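You operate a simulated robot arm through the tools that you are given. There is no shell and no other tool. Be economical: measure what you need, move in short steps, check, and stop when the job is done.

You are at the controls of a simulated two-armed robot. One attempt, no reset.

Task
Slide the small tub along the top of the parts bench until it stands next to the steel sample cup.

Only the result counts: the job must be done as asked and must still hold three seconds after the hand-in. Knocking over, shifting, dropping, spilling or breaking anything else fails it.

Robot
Two 7-joint arms with two-finger parallel grippers on one trunk, on a base that drives. Base frame: it is fixed to the floor where the robot stands at the start and does not move with it; the origin is under the middle of the robot, x ahead of it, y to its left, z up. Readings come in mm, degrees, newtons and seconds.
The left shoulder is at the start at [70, 163, 1195], the right one opposite. With the tool pointing down near the work surface each hand reaches from about 400 to 880 mm from the robot's upright axis, wherever it stands, measured 20 degrees to its own side. Payload 3.43 kg a hand.
The TCP of each hand is the grasp point between the finger pads, 34 mm short of the fingertips. In the tool frame z runs along the fingers and y along their closing line. Largest opening 128 mm; finger width 24, thickness 12; the body of the gripper, 48 by 130 mm, starts 96 mm behind the TCP.
Orientation is told as [roll, pitch, yaw] about the base's x, y, z axes, in that order, counted from this pose: with the fingers straight down and closing along the base's y, the tool's x points along the base's -x, its y along +y and its z along -z.

Tools
- The arms move only by the tool jog_arm. It takes "left_commands", "right_commands" or both (then of equal length, played together; a hand with none holds still); each is one flat list of numbers, 7 for each row, row after row: the shift along the base's x, y, z in mm, then the turn, a rotation vector about the base's x, y, z in rad, then the opening, from 0 (shut) to 1 (fully open). In form: [dx, dy, dz, ax, ay, az, fingers, dx, dy, dz, ax, ay, az, fingers, ...]. A call has 1 to 8 rows; each row shifts and turns the commanded pose from where the row before left it. Rows are played at 5 a second. More than 50 mm and 8.6 degrees between two rows, or a gripper value outside its range, and nothing of the call is played. A pose out of reach is approached as far as the arm can. The call stops where the force on the tool passes 40 N (or 10 N more than at its start, if that is more) or the arm is blocked; 0.2 s more then pass. Each finger travels about 153 mm/s and halts on what it meets, pressing with about 41 N; the grip force reading is that of the motor and also rises with nothing between the fingers. The clock runs only during rows and for 0.2 s after the last one: add rows that do not move to give the fingers time. The reply holds the time, the measured pose of the TCP, the force on the tool along the base axes, the opening and the grip force, in the units named above and with some noise, and new pictures: "pictures" is both (left out), scene, wrist or none (wrist: the cameras of the hands that moved).
- Cameras (640 x 400 px; columns grow to the right, rows downward): "scene" is now at [138.4, -9.5, 1429.8]; the picture's right is [-0.10, -0.99, 0.00], its down [-0.50, 0.05, -0.86] and it looks along [0.86, -0.09, -0.51] (base axes); focal length 293 px, centre (320, 200). "left" rides on the left gripper at [76, 11, -160] in its tool frame; the picture's right is [-0.15, 0.99, 0.00], its down [-0.88, -0.13, -0.46] and it looks along [-0.45, -0.07, 0.89] (tool axes); focal length 234 px, centre (320, 200). "right" rides on the right gripper at [76, -11, -160] in its tool frame; the picture's right is [0.15, 0.99, 0.00], its down [-0.88, 0.13, -0.46] and it looks along [-0.45, 0.07, 0.89] (tool axes); focal length 234 px, centre (320, 200). There is no depth. A picture from a camera that has moved, and an enlarged one, comes with that camera's place and axes in the base frame and with its lens.
- move_column(by): slides the trunk up (or, below 0, down) by that many mm; the arms and the scene camera ride with it, the base frame stays. It gives what a move gives, with no picture.
- drive_base(legs): drives the robot by 1 to 6 legs, each [ahead, left, turn to the left] in mm, mm and degrees, along the robot's own axes; the way and the turn of a leg run together, so that a leg with both is an arc; at most 1500 mm and 180 degrees a leg. The arms and the cameras ride along, it lands a little off, and it stops where it bumps. It gives what a move gives, and a new picture of the scene camera.
- pan_tilt(pan, tilt): turns the head with the scene camera to pan (to the left, within 86 degrees either way) and tilt (down, from -29 to 69), counted from straight ahead of the robot. It gives what a move gives, and a new picture of the scene camera.
- zoom(camera, box): a new picture of the part [left, top, right, bottom] of that camera's present view, enlarged. No time passes.
- sign_off(): hands the job in; it is judged then, once.

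Work in short steps. Places have to be worked out from the pictures, the camera data and where the tool is seen: move nearer, look again, correct. Check each grasp and each placing, and mend what went wrong. You have 120 turns and 170 pictures in all, those below and enlarged ones among them. Open the grippers and draw the arms clear of the work before you hand the job in, unless the task says otherwise; then end with one line.

The tools are called after "Call:" by a JSON object that holds its "op" and its "data". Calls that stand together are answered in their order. jog_arm: Moves the arms, as the interface text tells. Its arguments: {"type":"object","properties":{"left_commands":{"type":"array","items":{"type":"number"}},"right_commands":{"type":"array","items":{"type":"number"}},"pictures":{"type":"string","enum":["both","scene","wrist","none"]}},"required":[]} The other tools are called the same way: move_column (by) slides the trunk up or down; drive_base (legs) drives the base; pan_tilt (pan, tilt) turns the head that bears the scene camera; zoom (camera, box) takes an enlarged picture of a part of a camera's view; sign_off () hands the job in.

At the start:

```text
time_s: 0.0
left_ee_pos: [591.5, 168.2, 1080.6]
left_tool_rot: [0.0, 0.0, 0.0]
left_wrist_force: [0.0, -0.6, 0.2]
left_opening: 128.0
left_grasp_force: 0.1
right_ee_pos: [579.0, -411.3, 1138.5]
right_tool_rot: [0.0, 0.0, 0.0]
right_wrist_force: [0.5, 0.5, -0.5]
right_opening: 128.2
right_grasp_force: 0.1
trunk travel left (down, up): [-675.0, 265.0]
robot x, y, heading: [-1.1, 2.8, 0.0]
head pan, tilt: [-6.0, 30.5]
```

scene: 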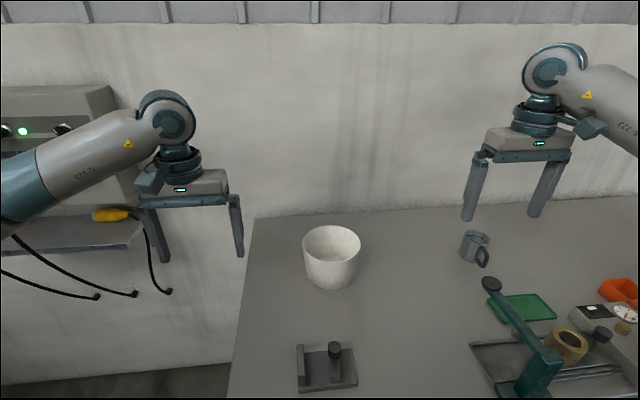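
right: 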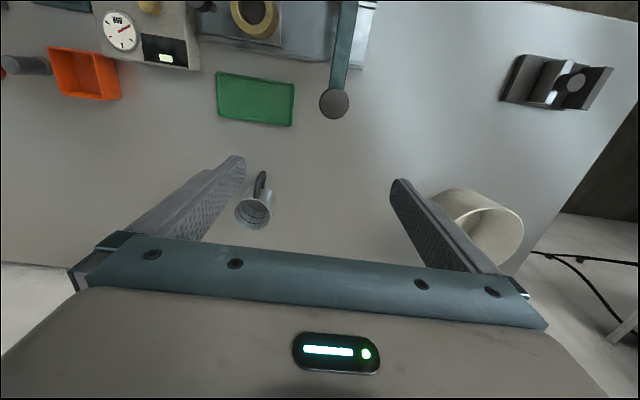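
left: 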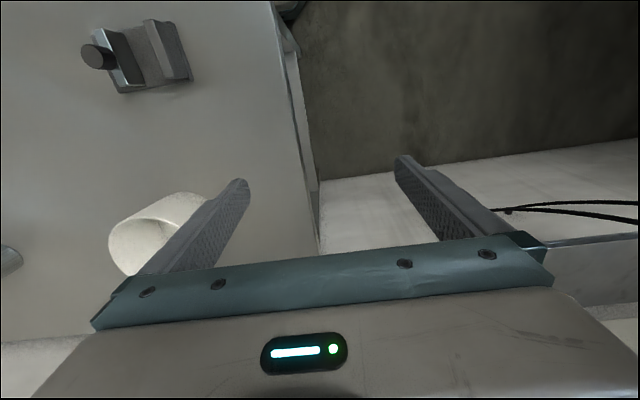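

I start by enlarging the scene around the tub and the cup to get their outlines accurately.

Call:
{"op": "zoom", "data": {"camera": "scene", "box": [280, 200, 440, 300]}}

Call:
{"op": "zoom", "data": {"camera": "scene", "box": [440, 200, 640, 325]}}

```text
4.00 times, centred on (360, 250) of scene
camera zoom: at [138.4, -9.5, 1429.8], right [-0.1, -0.99, 0.0], down [-0.5, 0.05, -0.86], along [0.86, -0.09, -0.51], focal length 1171 px, centre (160, 0)
```

zoom: 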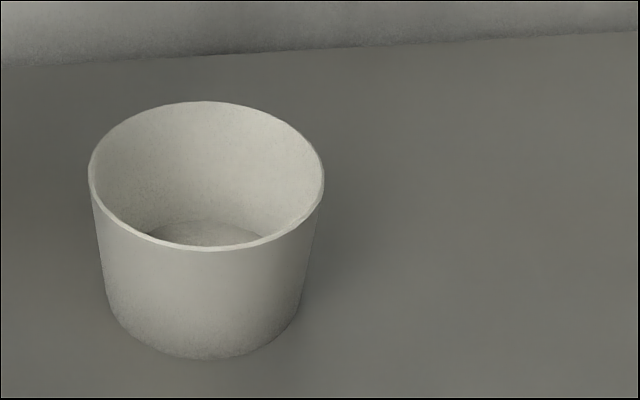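

```text
3.20 times, centred on (540, 262) of scene
camera zoom: at [138.4, -9.5, 1429.8], right [-0.1, -0.99, 0.0], down [-0.5, 0.05, -0.86], along [0.86, -0.09, -0.51], focal length 937 px, centre (-384, 0)
```

zoom: 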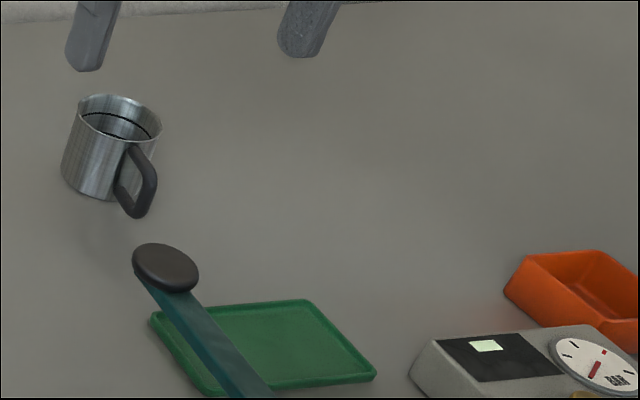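

The tub (rim about 149 mm across, 96 mm high) stands near (717, -99), and the cup is near (744, -515) with a radius of about 38. The tub is too wide to grip across, so I'll put the closed right fingers inside it and drag by the leading wall. First I move above the tub.

Call:
{"op": "jog_arm", "data": {"right_commands": [17, 39, 0, 0, 0, 0, 0, 17, 39, 0, 0, 0, 0, 0, 17, 39, 0, 0, 0, 0, 0, 17, 39, 0, 0, 0, 0, 0, 17, 39, 0, 0, 0, 0, 0, 17, 39, 0, 0, 0, 0, 0, 17, 39, 0, 0, 0, 0, 0, 17, 39, 0, 0, 0, 0, 0]}}

```text
time_s: 1.8
left_ee_pos: [592.6, 169.5, 1079.7]
left_tool_rot: [-0.1, 0.0, 0.0]
left_wrist_force: [0.0, 0.7, -0.7]
left_opening: 128.0
left_grasp_force: 0.0
right_ee_pos: [714.7, -94.7, 1141.5]
right_tool_rot: [-0.1, 0.0, 0.0]
right_wrist_force: [0.2, 0.5, 0.4]
right_opening: 0.0
right_grasp_force: 33.2
trunk travel left (down, up): [-675.0, 265.0]
robot x, y, heading: [-3.8, 1.2, -0.0]
head pan, tilt: [-6.0, 30.5]
camera scene: at [138.9, -6.6, 1429.7], right [-0.1, -0.99, 0.0], down [-0.5, 0.05, -0.86], along [0.86, -0.09, -0.51], focal length 293 px, centre (320, 200)
camera right: at [639.3, -105.5, 1301.6], right [-0.15, 0.99, 0.0], down [0.88, 0.13, 0.45], along [0.45, 0.06, -0.89], focal length 234 px, centre (320, 200)
```

scene: 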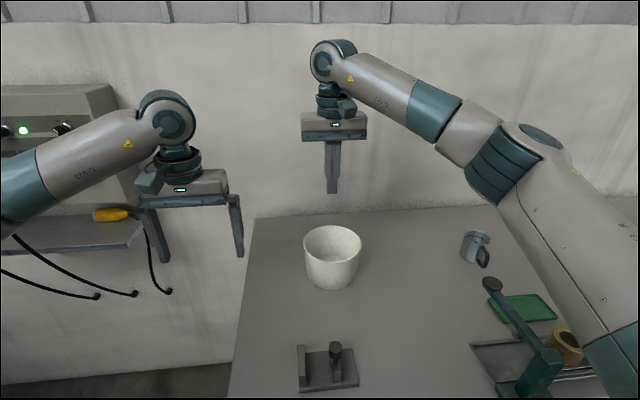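
right: 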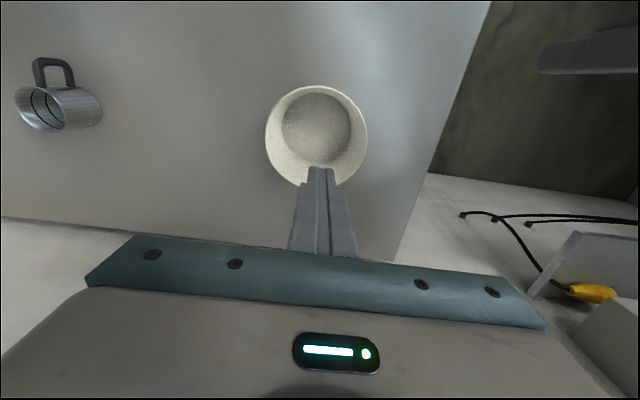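

The wrist view puts the tub at (711, -101) and the cup at about (742, -516), which matches the scene estimate. I lower the closed fingers into the middle of the tub, stopping with the tips above its floor.

Call:
{"op": "jog_arm", "data": {"right_commands": [-3, -6, -40, 0, 0, 0, 0, 0, 0, -45, 0, 0, 0, 0, 0, 0, -40, 0, 0, 0, 0, 0, 0, -40, 0, 0, 0, 0, 0, 0, -35, 0, 0, 0, 0, 0, 0, 0, 0, 0, 0, 0]}}

```text
time_s: 3.2
left_ee_pos: [589.6, 167.6, 1079.9]
left_tool_rot: [0.0, 0.0, 0.0]
left_wrist_force: [-0.8, 0.4, -0.9]
left_opening: 128.0
left_grasp_force: 0.1
right_ee_pos: [712.4, -104.0, 940.5]
right_tool_rot: [0.0, 0.0, 0.0]
right_wrist_force: [0.0, 0.7, -0.6]
right_opening: 0.1
right_grasp_force: 33.1
trunk travel left (down, up): [-675.0, 265.0]
robot x, y, heading: [0.5, -1.2, 0.2]
head pan, tilt: [-6.0, 30.5]
camera scene: at [138.0, -9.4, 1429.8], right [-0.1, -0.99, 0.0], down [-0.5, 0.05, -0.86], along [0.86, -0.09, -0.51], focal length 293 px, centre (320, 200)
camera right: at [636.7, -115.7, 1101.3], right [-0.15, 0.99, 0.0], down [0.88, 0.13, 0.46], along [0.45, 0.07, -0.89], focal length 234 px, centre (320, 200)
```

scene: 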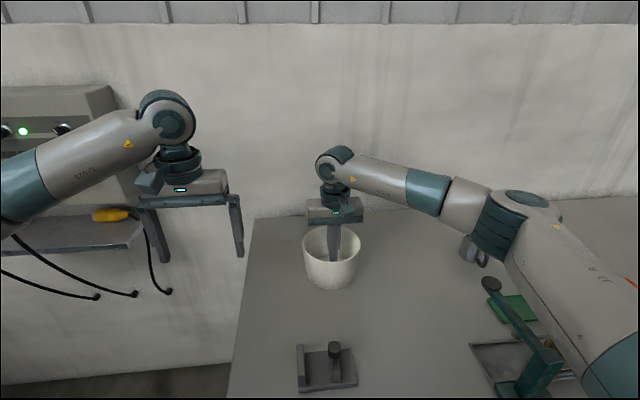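
right: 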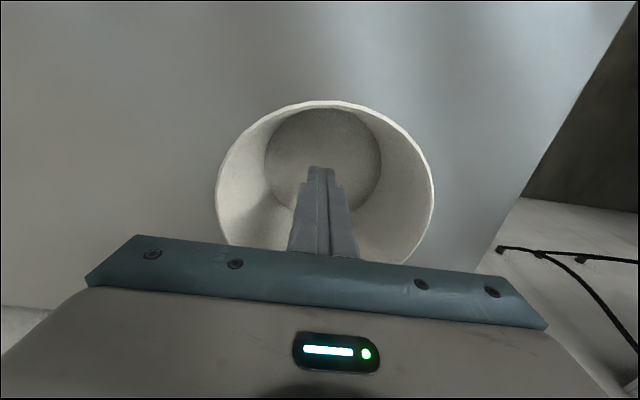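

The fingers are centred inside the tub with the tips at about z = 906. I lower them 28 mm more and look closely.

Call:
{"op": "jog_arm", "data": {"right_commands": [0, 0, -14, 0, 0, 0, 0, 0, 0, -14, 0, 0, 0, 0, 0, 0, 0, 0, 0, 0, 0], "pictures": "wrist"}}

Call:
{"op": "zoom", "data": {"camera": "scene", "box": [280, 180, 640, 400]}}

```text
time_s: 4.0
left_ee_pos: [590.8, 166.8, 1080.5]
left_tool_rot: [-0.1, 0.0, 0.1]
left_wrist_force: [0.0, -0.8, -0.3]
left_opening: 128.2
left_grasp_force: 0.1
right_ee_pos: [713.2, -102.8, 911.1]
right_tool_rot: [0.0, 0.0, 0.1]
right_wrist_force: [0.7, 0.7, 0.2]
right_opening: 0.0
right_grasp_force: 32.6
trunk travel left (down, up): [-675.0, 265.0]
robot x, y, heading: [0.1, 3.5, -0.2]
head pan, tilt: [-6.0, 30.5]
camera right: at [637.5, -114.9, 1072.2], right [-0.15, 0.99, 0.0], down [0.88, 0.13, 0.46], along [0.45, 0.07, -0.89], focal length 234 px, centre (320, 200)
```

right: 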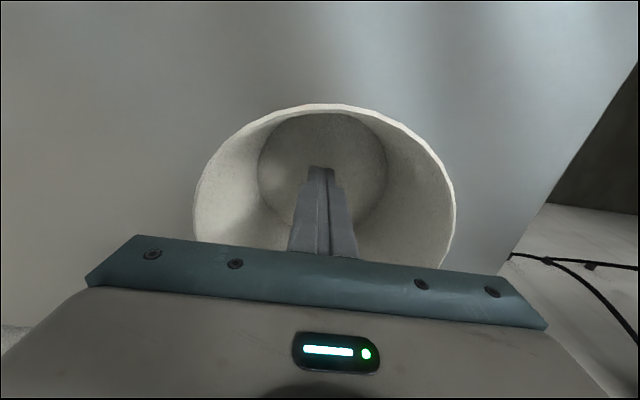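

```text
1.78 times, centred on (460, 290) of scene
camera zoom: at [138.4, -9.4, 1429.8], right [-0.1, -0.99, 0.0], down [-0.5, 0.05, -0.86], along [0.86, -0.09, -0.51], focal length 520 px, centre (71, 40)
```

zoom: 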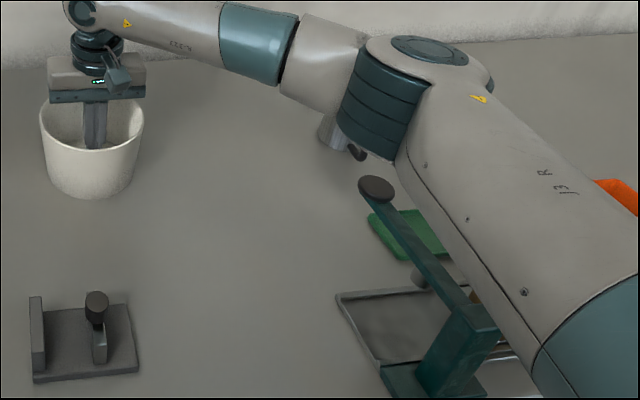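

The elbow hangs fairly low near the lever and over the cup, so I raise the trunk 100 mm for clearance. The hand rises straight out of the tub with it, and I'll lower it again afterwards.

Call:
{"op": "move_column", "data": {"by": 100}}

Call:
{"op": "jog_arm", "data": {"right_commands": [0, 0, -30, 0, 0, 0, 0, 0, 0, -30, 0, 0, 0, 0, 0, 0, 0, 0, 0, 0, 0], "pictures": "both"}}

```text
time_s: 5.3
left_ee_pos: [592.0, 167.4, 1179.6]
left_tool_rot: [0.0, 0.0, 0.1]
left_wrist_force: [0.2, 0.6, 1.1]
left_opening: 128.4
left_grasp_force: 0.0
right_ee_pos: [713.7, -103.9, 1012.2]
right_tool_rot: [0.0, 0.0, 0.0]
right_wrist_force: [0.2, 0.8, 0.1]
right_opening: 0.0
right_grasp_force: 33.4
trunk travel left (down, up): [-775.0, 165.0]
robot x, y, heading: [0.4, -2.5, 0.2]
head pan, tilt: [-6.0, 30.5]
```

```text
time_s: 6.1
left_ee_pos: [590.5, 167.2, 1179.5]
left_tool_rot: [-0.1, 0.0, -0.1]
left_wrist_force: [0.7, 0.1, 0.0]
left_opening: 128.0
left_grasp_force: 0.1
right_ee_pos: [712.7, -104.5, 950.7]
right_tool_rot: [0.0, 0.0, 0.0]
right_wrist_force: [0.0, 0.3, -0.4]
right_opening: 0.0
right_grasp_force: 32.8
trunk travel left (down, up): [-775.0, 165.0]
robot x, y, heading: [-1.5, 1.2, 0.2]
head pan, tilt: [-6.0, 30.5]
camera scene: at [138.0, -9.3, 1529.8], right [-0.1, -0.99, 0.0], down [-0.5, 0.05, -0.86], along [0.86, -0.09, -0.51], focal length 293 px, centre (320, 200)
camera right: at [636.8, -115.7, 1112.1], right [-0.15, 0.99, 0.0], down [0.88, 0.13, 0.46], along [0.45, 0.07, -0.89], focal length 234 px, centre (320, 200)
```

scene: 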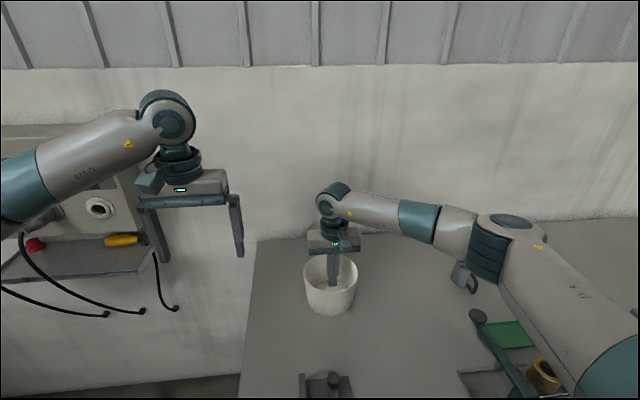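
right: 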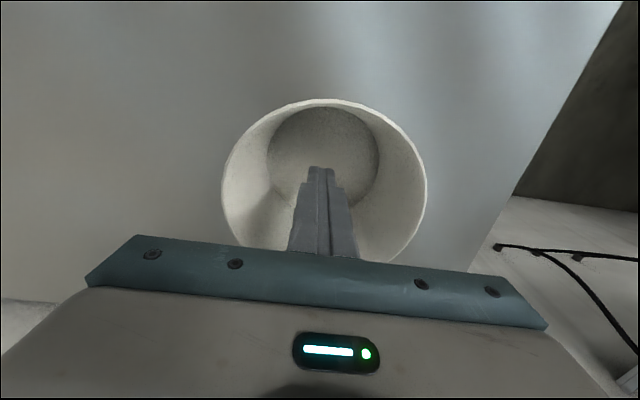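

The hand is back inside the tub and the elbow is clearer. I go down to TCP 911, then move right gently to meet the inner wall.

Call:
{"op": "jog_arm", "data": {"right_commands": [0, 0, -20, 0, 0, 0, 0, 0, 0, -20, 0, 0, 0, 0, 0, -15, 0, 0, 0, 0, 0, 0, -15, 0, 0, 0, 0, 0, 0, -15, 0, 0, 0, 0, 0, 0, 0, 0, 0, 0, 0, 0], "pictures": "both"}}

```text
time_s: 7.5
left_ee_pos: [590.3, 167.2, 1179.5]
left_tool_rot: [0.0, 0.0, 0.0]
left_wrist_force: [0.0, 0.1, 0.6]
left_opening: 128.1
left_grasp_force: 0.1
right_ee_pos: [714.3, -147.5, 911.0]
right_tool_rot: [0.0, 0.0, 0.0]
right_wrist_force: [0.3, -0.4, 0.8]
right_opening: 0.0
right_grasp_force: 32.8
trunk travel left (down, up): [-775.0, 165.0]
robot x, y, heading: [1.3, -0.0, -0.1]
head pan, tilt: [-6.0, 30.5]
camera scene: at [138.6, -9.1, 1529.8], right [-0.1, -0.99, 0.0], down [-0.5, 0.05, -0.86], along [0.86, -0.09, -0.51], focal length 293 px, centre (320, 200)
camera right: at [638.3, -160.2, 1072.0], right [-0.15, 0.99, 0.0], down [0.88, 0.13, 0.46], along [0.45, 0.07, -0.89], focal length 234 px, centre (320, 200)
```

scene: 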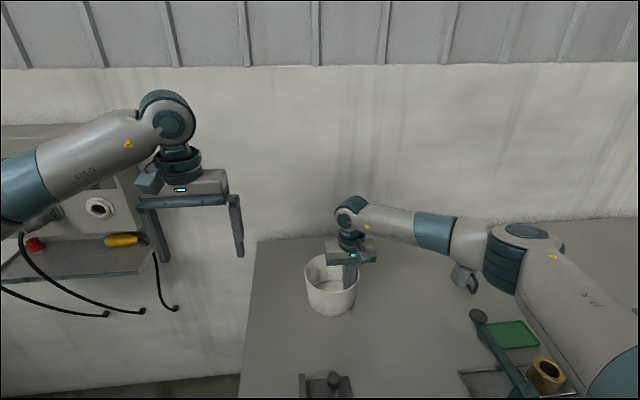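
right: 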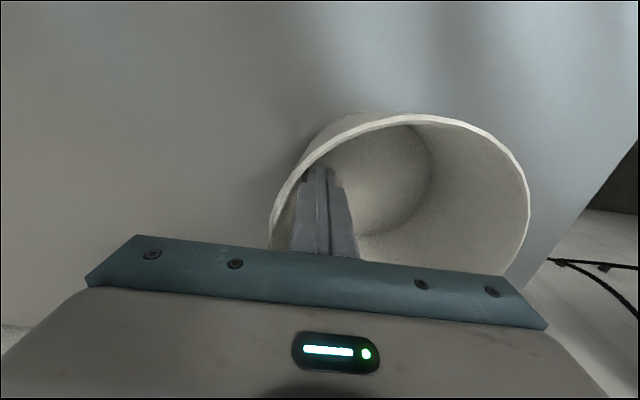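

The fingers are about at the inner wall. I push right in 15 mm rows with a slight lead forward, then check how the tub follows.

Call:
{"op": "jog_arm", "data": {"right_commands": [1, -12, 0, 0, 0, 0, 0, 1, -12, 0, 0, 0, 0, 0, 1, -12, 0, 0, 0, 0, 0, 1, -12, 0, 0, 0, 0, 0, 1, -12, 0, 0, 0, 0, 0], "pictures": "both"}}

```text
time_s: 8.7
left_ee_pos: [590.5, 167.1, 1179.6]
left_tool_rot: [0.0, 0.0, -0.1]
left_wrist_force: [0.2, 0.9, -0.4]
left_opening: 127.9
left_grasp_force: 0.0
right_ee_pos: [719.0, -208.0, 912.4]
right_tool_rot: [0.0, 0.1, 0.0]
right_wrist_force: [0.2, -0.2, 0.3]
right_opening: 0.0
right_grasp_force: 33.5
trunk travel left (down, up): [-775.0, 165.0]
robot x, y, heading: [-1.1, -1.0, -0.3]
head pan, tilt: [-6.0, 30.5]
camera scene: at [138.4, -9.8, 1529.8], right [-0.1, -0.99, 0.0], down [-0.5, 0.05, -0.86], along [0.86, -0.09, -0.51], focal length 293 px, centre (320, 200)
camera right: at [643.4, -220.5, 1072.1], right [-0.15, 0.99, 0.0], down [0.88, 0.13, 0.46], along [0.45, 0.07, -0.89], focal length 234 px, centre (320, 200)
```

scene: 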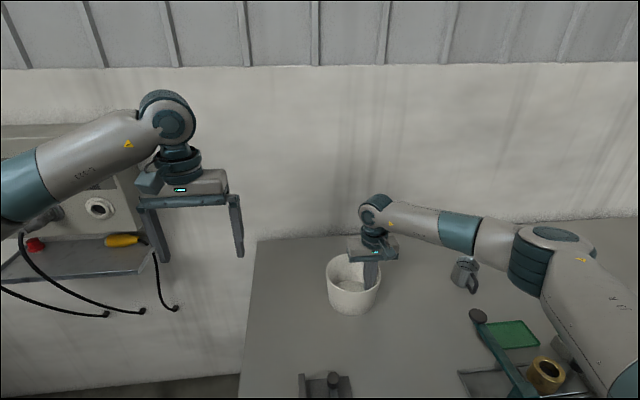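
right: 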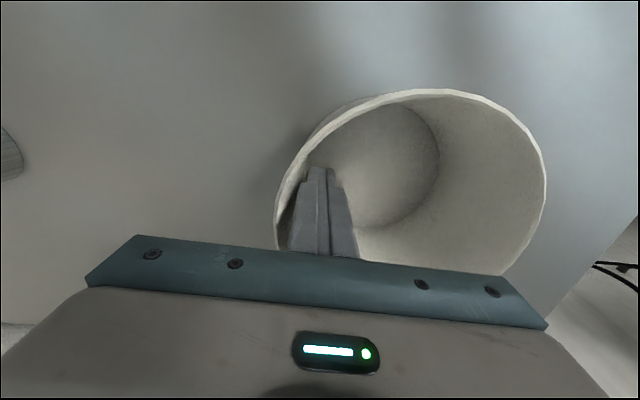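

The tub follows with negligible force and stays upright. I continue another 112 mm the same way.

Call:
{"op": "jog_arm", "data": {"right_commands": [1.5, -14, 0, 0, 0, 0, 0, 1.5, -14, 0, 0, 0, 0, 0, 1.5, -14, 0, 0, 0, 0, 0, 1.5, -14, 0, 0, 0, 0, 0, 1.5, -14, 0, 0, 0, 0, 0, 1.5, -14, 0, 0, 0, 0, 0, 1.5, -14, 0, 0, 0, 0, 0, 1.5, -14, 0, 0, 0, 0, 0], "pictures": "both"}}

Call:
{"op": "zoom", "data": {"camera": "scene", "box": [320, 220, 520, 345]}}

```text
time_s: 10.5
left_ee_pos: [590.1, 166.3, 1181.0]
left_tool_rot: [0.0, 0.0, -0.1]
left_wrist_force: [0.6, 0.1, 0.4]
left_opening: 128.0
left_grasp_force: 0.1
right_ee_pos: [730.9, -321.3, 911.7]
right_tool_rot: [0.0, 0.0, 0.0]
right_wrist_force: [-0.2, 0.8, -1.0]
right_opening: 0.0
right_grasp_force: 33.1
trunk travel left (down, up): [-775.0, 165.0]
robot x, y, heading: [1.8, 3.2, -0.1]
head pan, tilt: [-6.0, 30.5]
camera scene: at [138.4, -9.8, 1529.8], right [-0.1, -0.99, 0.0], down [-0.5, 0.05, -0.86], along [0.86, -0.09, -0.51], focal length 293 px, centre (320, 200)
camera right: at [655.0, -332.4, 1071.4], right [-0.15, 0.99, 0.0], down [0.88, 0.13, 0.46], along [0.45, 0.07, -0.89], focal length 234 px, centre (320, 200)
```

scene: 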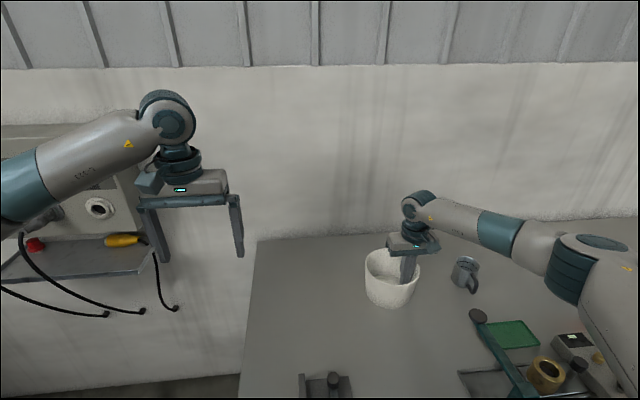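
right: 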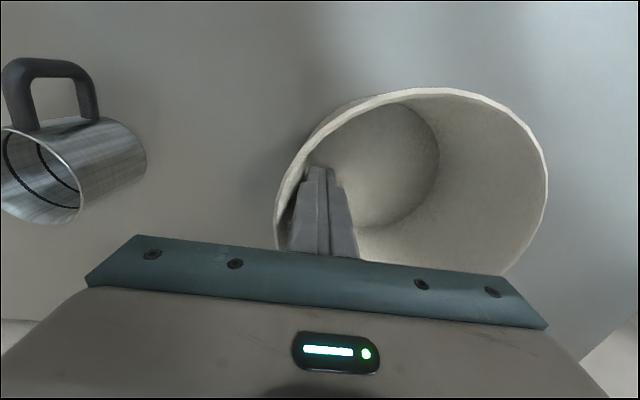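

```text
3.20 times, centred on (420, 282) of scene
camera zoom: at [138.4, -9.8, 1529.8], right [-0.1, -0.99, 0.0], down [-0.5, 0.05, -0.86], along [0.86, -0.09, -0.51], focal length 937 px, centre (0, -64)
```

zoom: 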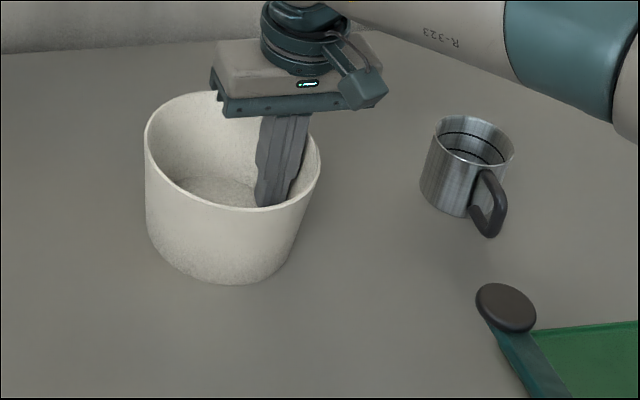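

The tub centre is now near (724, -273), 48 mm behind the fingers, and the cup is near (744, -512). For a gap of about 20 mm I need roughly 105 mm more. I'll do 72 of it and check.

Call:
{"op": "jog_arm", "data": {"right_commands": [1.5, -12, 0, 0, 0, 0, 0, 1.5, -12, 0, 0, 0, 0, 0, 1.5, -12, 0, 0, 0, 0, 0, 1.5, -12, 0, 0, 0, 0, 0, 1.5, -12, 0, 0, 0, 0, 0, 1.5, -12, 0, 0, 0, 0, 0], "pictures": "both"}}

Call:
{"op": "zoom", "data": {"camera": "scene", "box": [340, 220, 540, 345]}}

```text
time_s: 11.9
left_ee_pos: [590.3, 167.1, 1180.6]
left_tool_rot: [0.0, -0.1, 0.0]
left_wrist_force: [-0.2, -0.9, 0.4]
left_opening: 128.1
left_grasp_force: 0.0
right_ee_pos: [739.6, -392.8, 912.8]
right_tool_rot: [0.0, 0.0, 0.0]
right_wrist_force: [0.6, 0.0, 0.0]
right_opening: 0.0
right_grasp_force: 33.2
trunk travel left (down, up): [-775.0, 165.0]
robot x, y, heading: [2.9, -1.7, 0.0]
head pan, tilt: [-6.0, 30.5]
camera scene: at [138.5, -9.7, 1529.8], right [-0.1, -0.99, 0.0], down [-0.5, 0.05, -0.86], along [0.86, -0.09, -0.51], focal length 293 px, centre (320, 200)
camera right: at [664.7, -404.1, 1073.0], right [-0.15, 0.99, 0.0], down [0.88, 0.13, 0.46], along [0.45, 0.07, -0.89], focal length 234 px, centre (320, 200)
```

scene: 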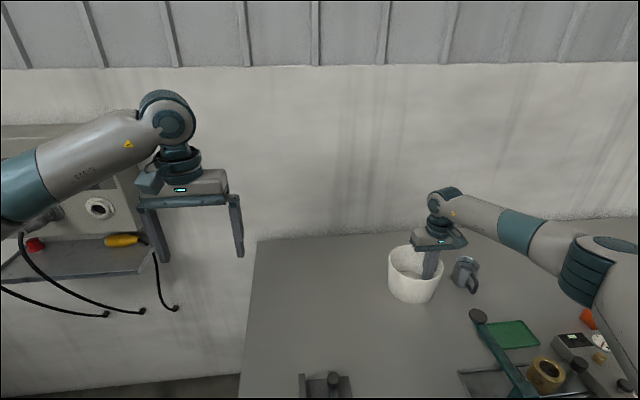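
right: 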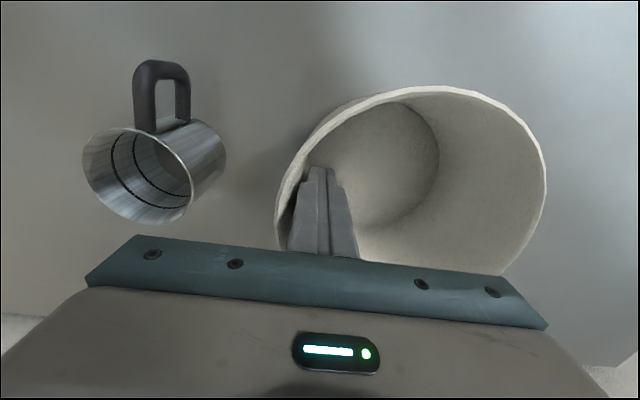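

```text
3.20 times, centred on (440, 282) of scene
camera zoom: at [138.5, -9.7, 1529.8], right [-0.1, -0.99, 0.0], down [-0.5, 0.05, -0.86], along [0.86, -0.09, -0.51], focal length 937 px, centre (-64, -64)
```

zoom: 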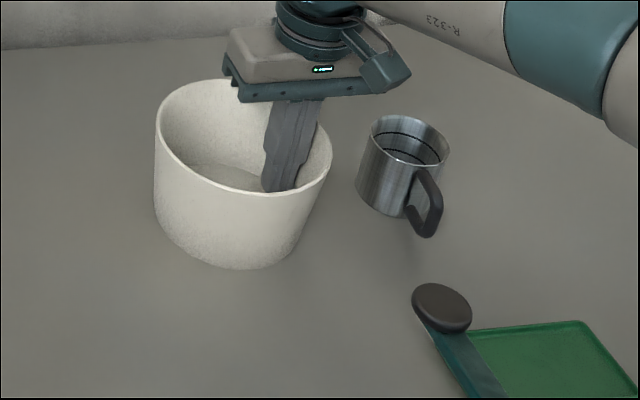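

The tub is now near (733, -343), with a gap of about 56 mm to the cup. I push 32 mm more in small rows.

Call:
{"op": "jog_arm", "data": {"right_commands": [1, -8, 0, 0, 0, 0, 0, 1, -8, 0, 0, 0, 0, 0, 1, -8, 0, 0, 0, 0, 0, 1, -8, 0, 0, 0, 0, 0, 0, 0, 0, 0, 0, 0, 0], "pictures": "both"}}

Call:
{"op": "zoom", "data": {"camera": "scene", "box": [340, 220, 540, 345]}}

```text
time_s: 13.1
left_ee_pos: [591.7, 167.6, 1180.2]
left_tool_rot: [0.0, 0.1, 0.0]
left_wrist_force: [0.5, -0.5, -0.2]
left_opening: 128.0
left_grasp_force: 0.0
right_ee_pos: [744.4, -424.6, 911.2]
right_tool_rot: [0.0, 0.0, -0.1]
right_wrist_force: [0.6, 0.8, 0.3]
right_opening: 0.2
right_grasp_force: 32.7
trunk travel left (down, up): [-775.0, 165.0]
robot x, y, heading: [-0.7, -2.0, 0.1]
head pan, tilt: [-6.0, 30.5]
camera scene: at [138.5, -9.3, 1529.8], right [-0.1, -0.99, 0.0], down [-0.5, 0.05, -0.86], along [0.86, -0.09, -0.51], focal length 293 px, centre (320, 200)
camera right: at [667.5, -436.4, 1072.0], right [-0.15, 0.99, 0.0], down [0.88, 0.13, 0.46], along [0.45, 0.07, -0.89], focal length 234 px, centre (320, 200)
```

scene: 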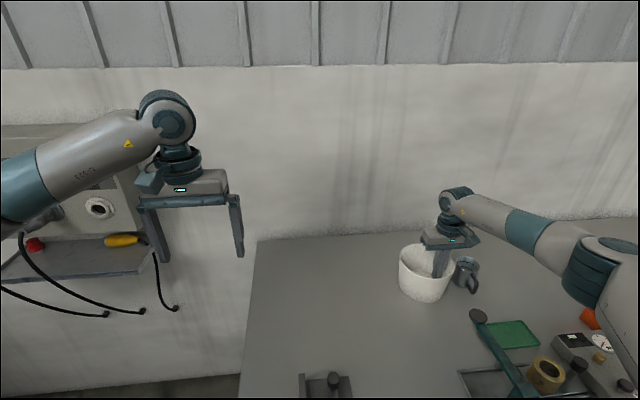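
right: 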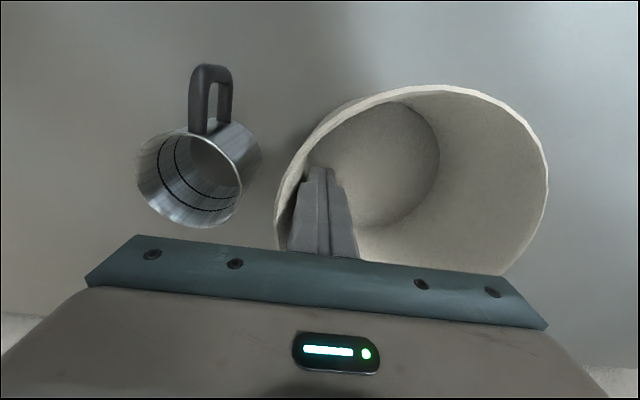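

```text
3.20 times, centred on (440, 282) of scene
camera zoom: at [138.5, -9.3, 1529.8], right [-0.1, -0.99, 0.0], down [-0.5, 0.05, -0.86], along [0.86, -0.09, -0.51], focal length 937 px, centre (-64, -64)
```

zoom: 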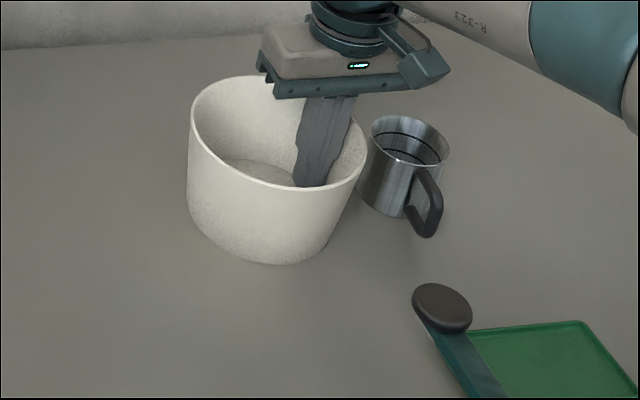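

The tub stands beside the cup with a gap of about 25 mm, and the cup has not moved. I back off the wall to mid-tub, then lift straight out.

Call:
{"op": "jog_arm", "data": {"right_commands": [0, 15, 0, 0, 0, 0, 0, 0, 15, 0, 0, 0, 0, 0, 0, 12, 0, 0, 0, 0, 0, 0, 0, 40, 0, 0, 0, 0, 0, 0, 45, 0, 0, 0, 0, 0, 0, 45, 0, 0, 0, 0, 0, 0, 45, 0, 0, 0, 0, 0, 0, 30, 0, 0, 0, 0], "pictures": "both"}}

```text
time_s: 14.9
left_ee_pos: [589.8, 168.2, 1180.2]
left_tool_rot: [0.0, 0.0, 0.0]
left_wrist_force: [-1.3, 0.1, 1.1]
left_opening: 127.7
left_grasp_force: 0.1
right_ee_pos: [741.4, -381.9, 1115.4]
right_tool_rot: [0.0, 0.0, 0.1]
right_wrist_force: [0.4, 0.6, 0.3]
right_opening: 0.0
right_grasp_force: 32.9
trunk travel left (down, up): [-775.0, 165.0]
robot x, y, heading: [0.3, 0.2, 0.1]
head pan, tilt: [-6.0, 30.5]
camera scene: at [138.2, -8.8, 1529.7], right [-0.1, -0.99, 0.0], down [-0.5, 0.05, -0.86], along [0.86, -0.09, -0.51], focal length 293 px, centre (320, 200)
camera right: at [666.7, -392.8, 1276.3], right [-0.15, 0.99, 0.0], down [0.88, 0.13, 0.46], along [0.45, 0.07, -0.89], focal length 234 px, centre (320, 200)
```

scene: 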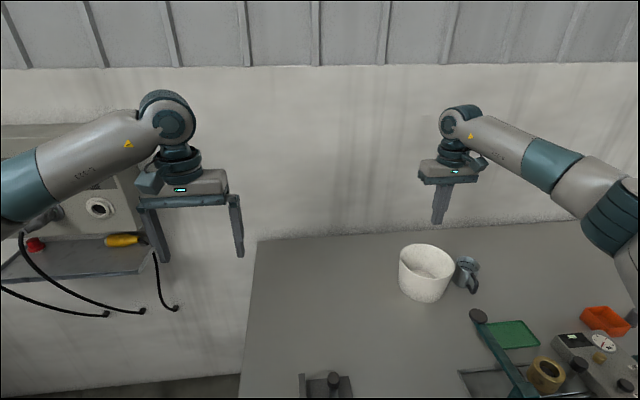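
right: 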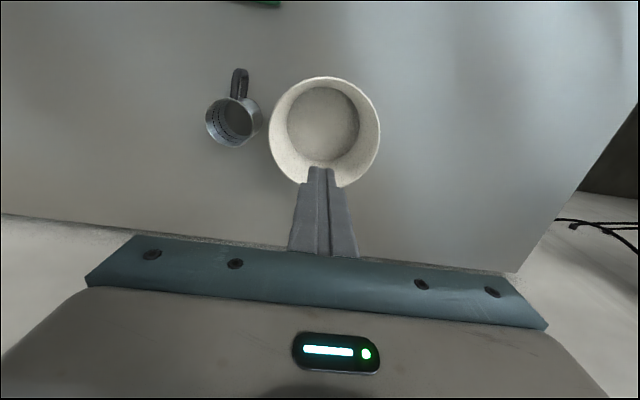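

The tub stands upright at about (727, -376) next to the cup, with a gap of about 24 mm. I raise the hand further, open it and draw it back.

Call:
{"op": "jog_arm", "data": {"right_commands": [0, 0, 40, 0, 0, 0, 0, -30, 0, 20, 0, 0, 0, 0.5, -40, 0, 0, 0, 0, 0, 1, -40, 0, 0, 0, 0, 0, 1, 0, 0, 0, 0, 0, 0, 1], "pictures": "scene"}}

```text
time_s: 16.1
left_ee_pos: [591.3, 168.2, 1178.7]
left_tool_rot: [0.0, 0.1, -0.1]
left_wrist_force: [1.0, 0.0, -0.1]
left_opening: 128.2
left_grasp_force: 0.0
right_ee_pos: [632.4, -380.4, 1178.0]
right_tool_rot: [0.0, 0.0, -0.1]
right_wrist_force: [0.5, -0.7, -0.3]
right_opening: 128.0
right_grasp_force: 0.1
trunk travel left (down, up): [-775.0, 165.0]
robot x, y, heading: [0.8, -2.0, -0.1]
head pan, tilt: [-6.0, 30.5]
camera scene: at [139.2, -8.9, 1529.7], right [-0.1, -0.99, 0.0], down [-0.5, 0.05, -0.86], along [0.86, -0.09, -0.51], focal length 293 px, centre (320, 200)
```

scene: 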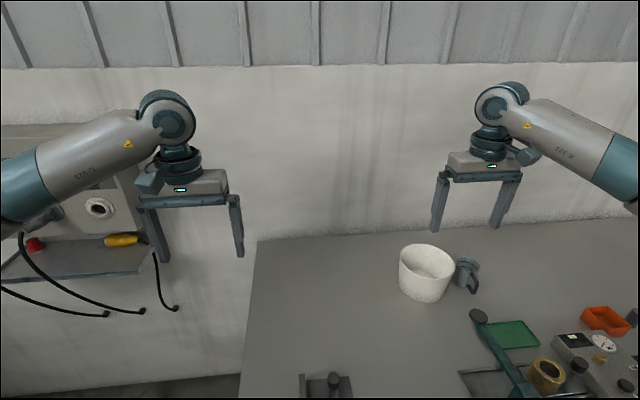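

The tub stands next to the cup, nothing else has moved, and both hands are open and clear, so I hand in.

Call:
{"op": "sign_off", "data": {}}

```text
The job is handed in.
```

I slid the small tub along the bench, and it now stands upright beside the steel sample cup, about 25 mm away; nothing else appears to have moved.
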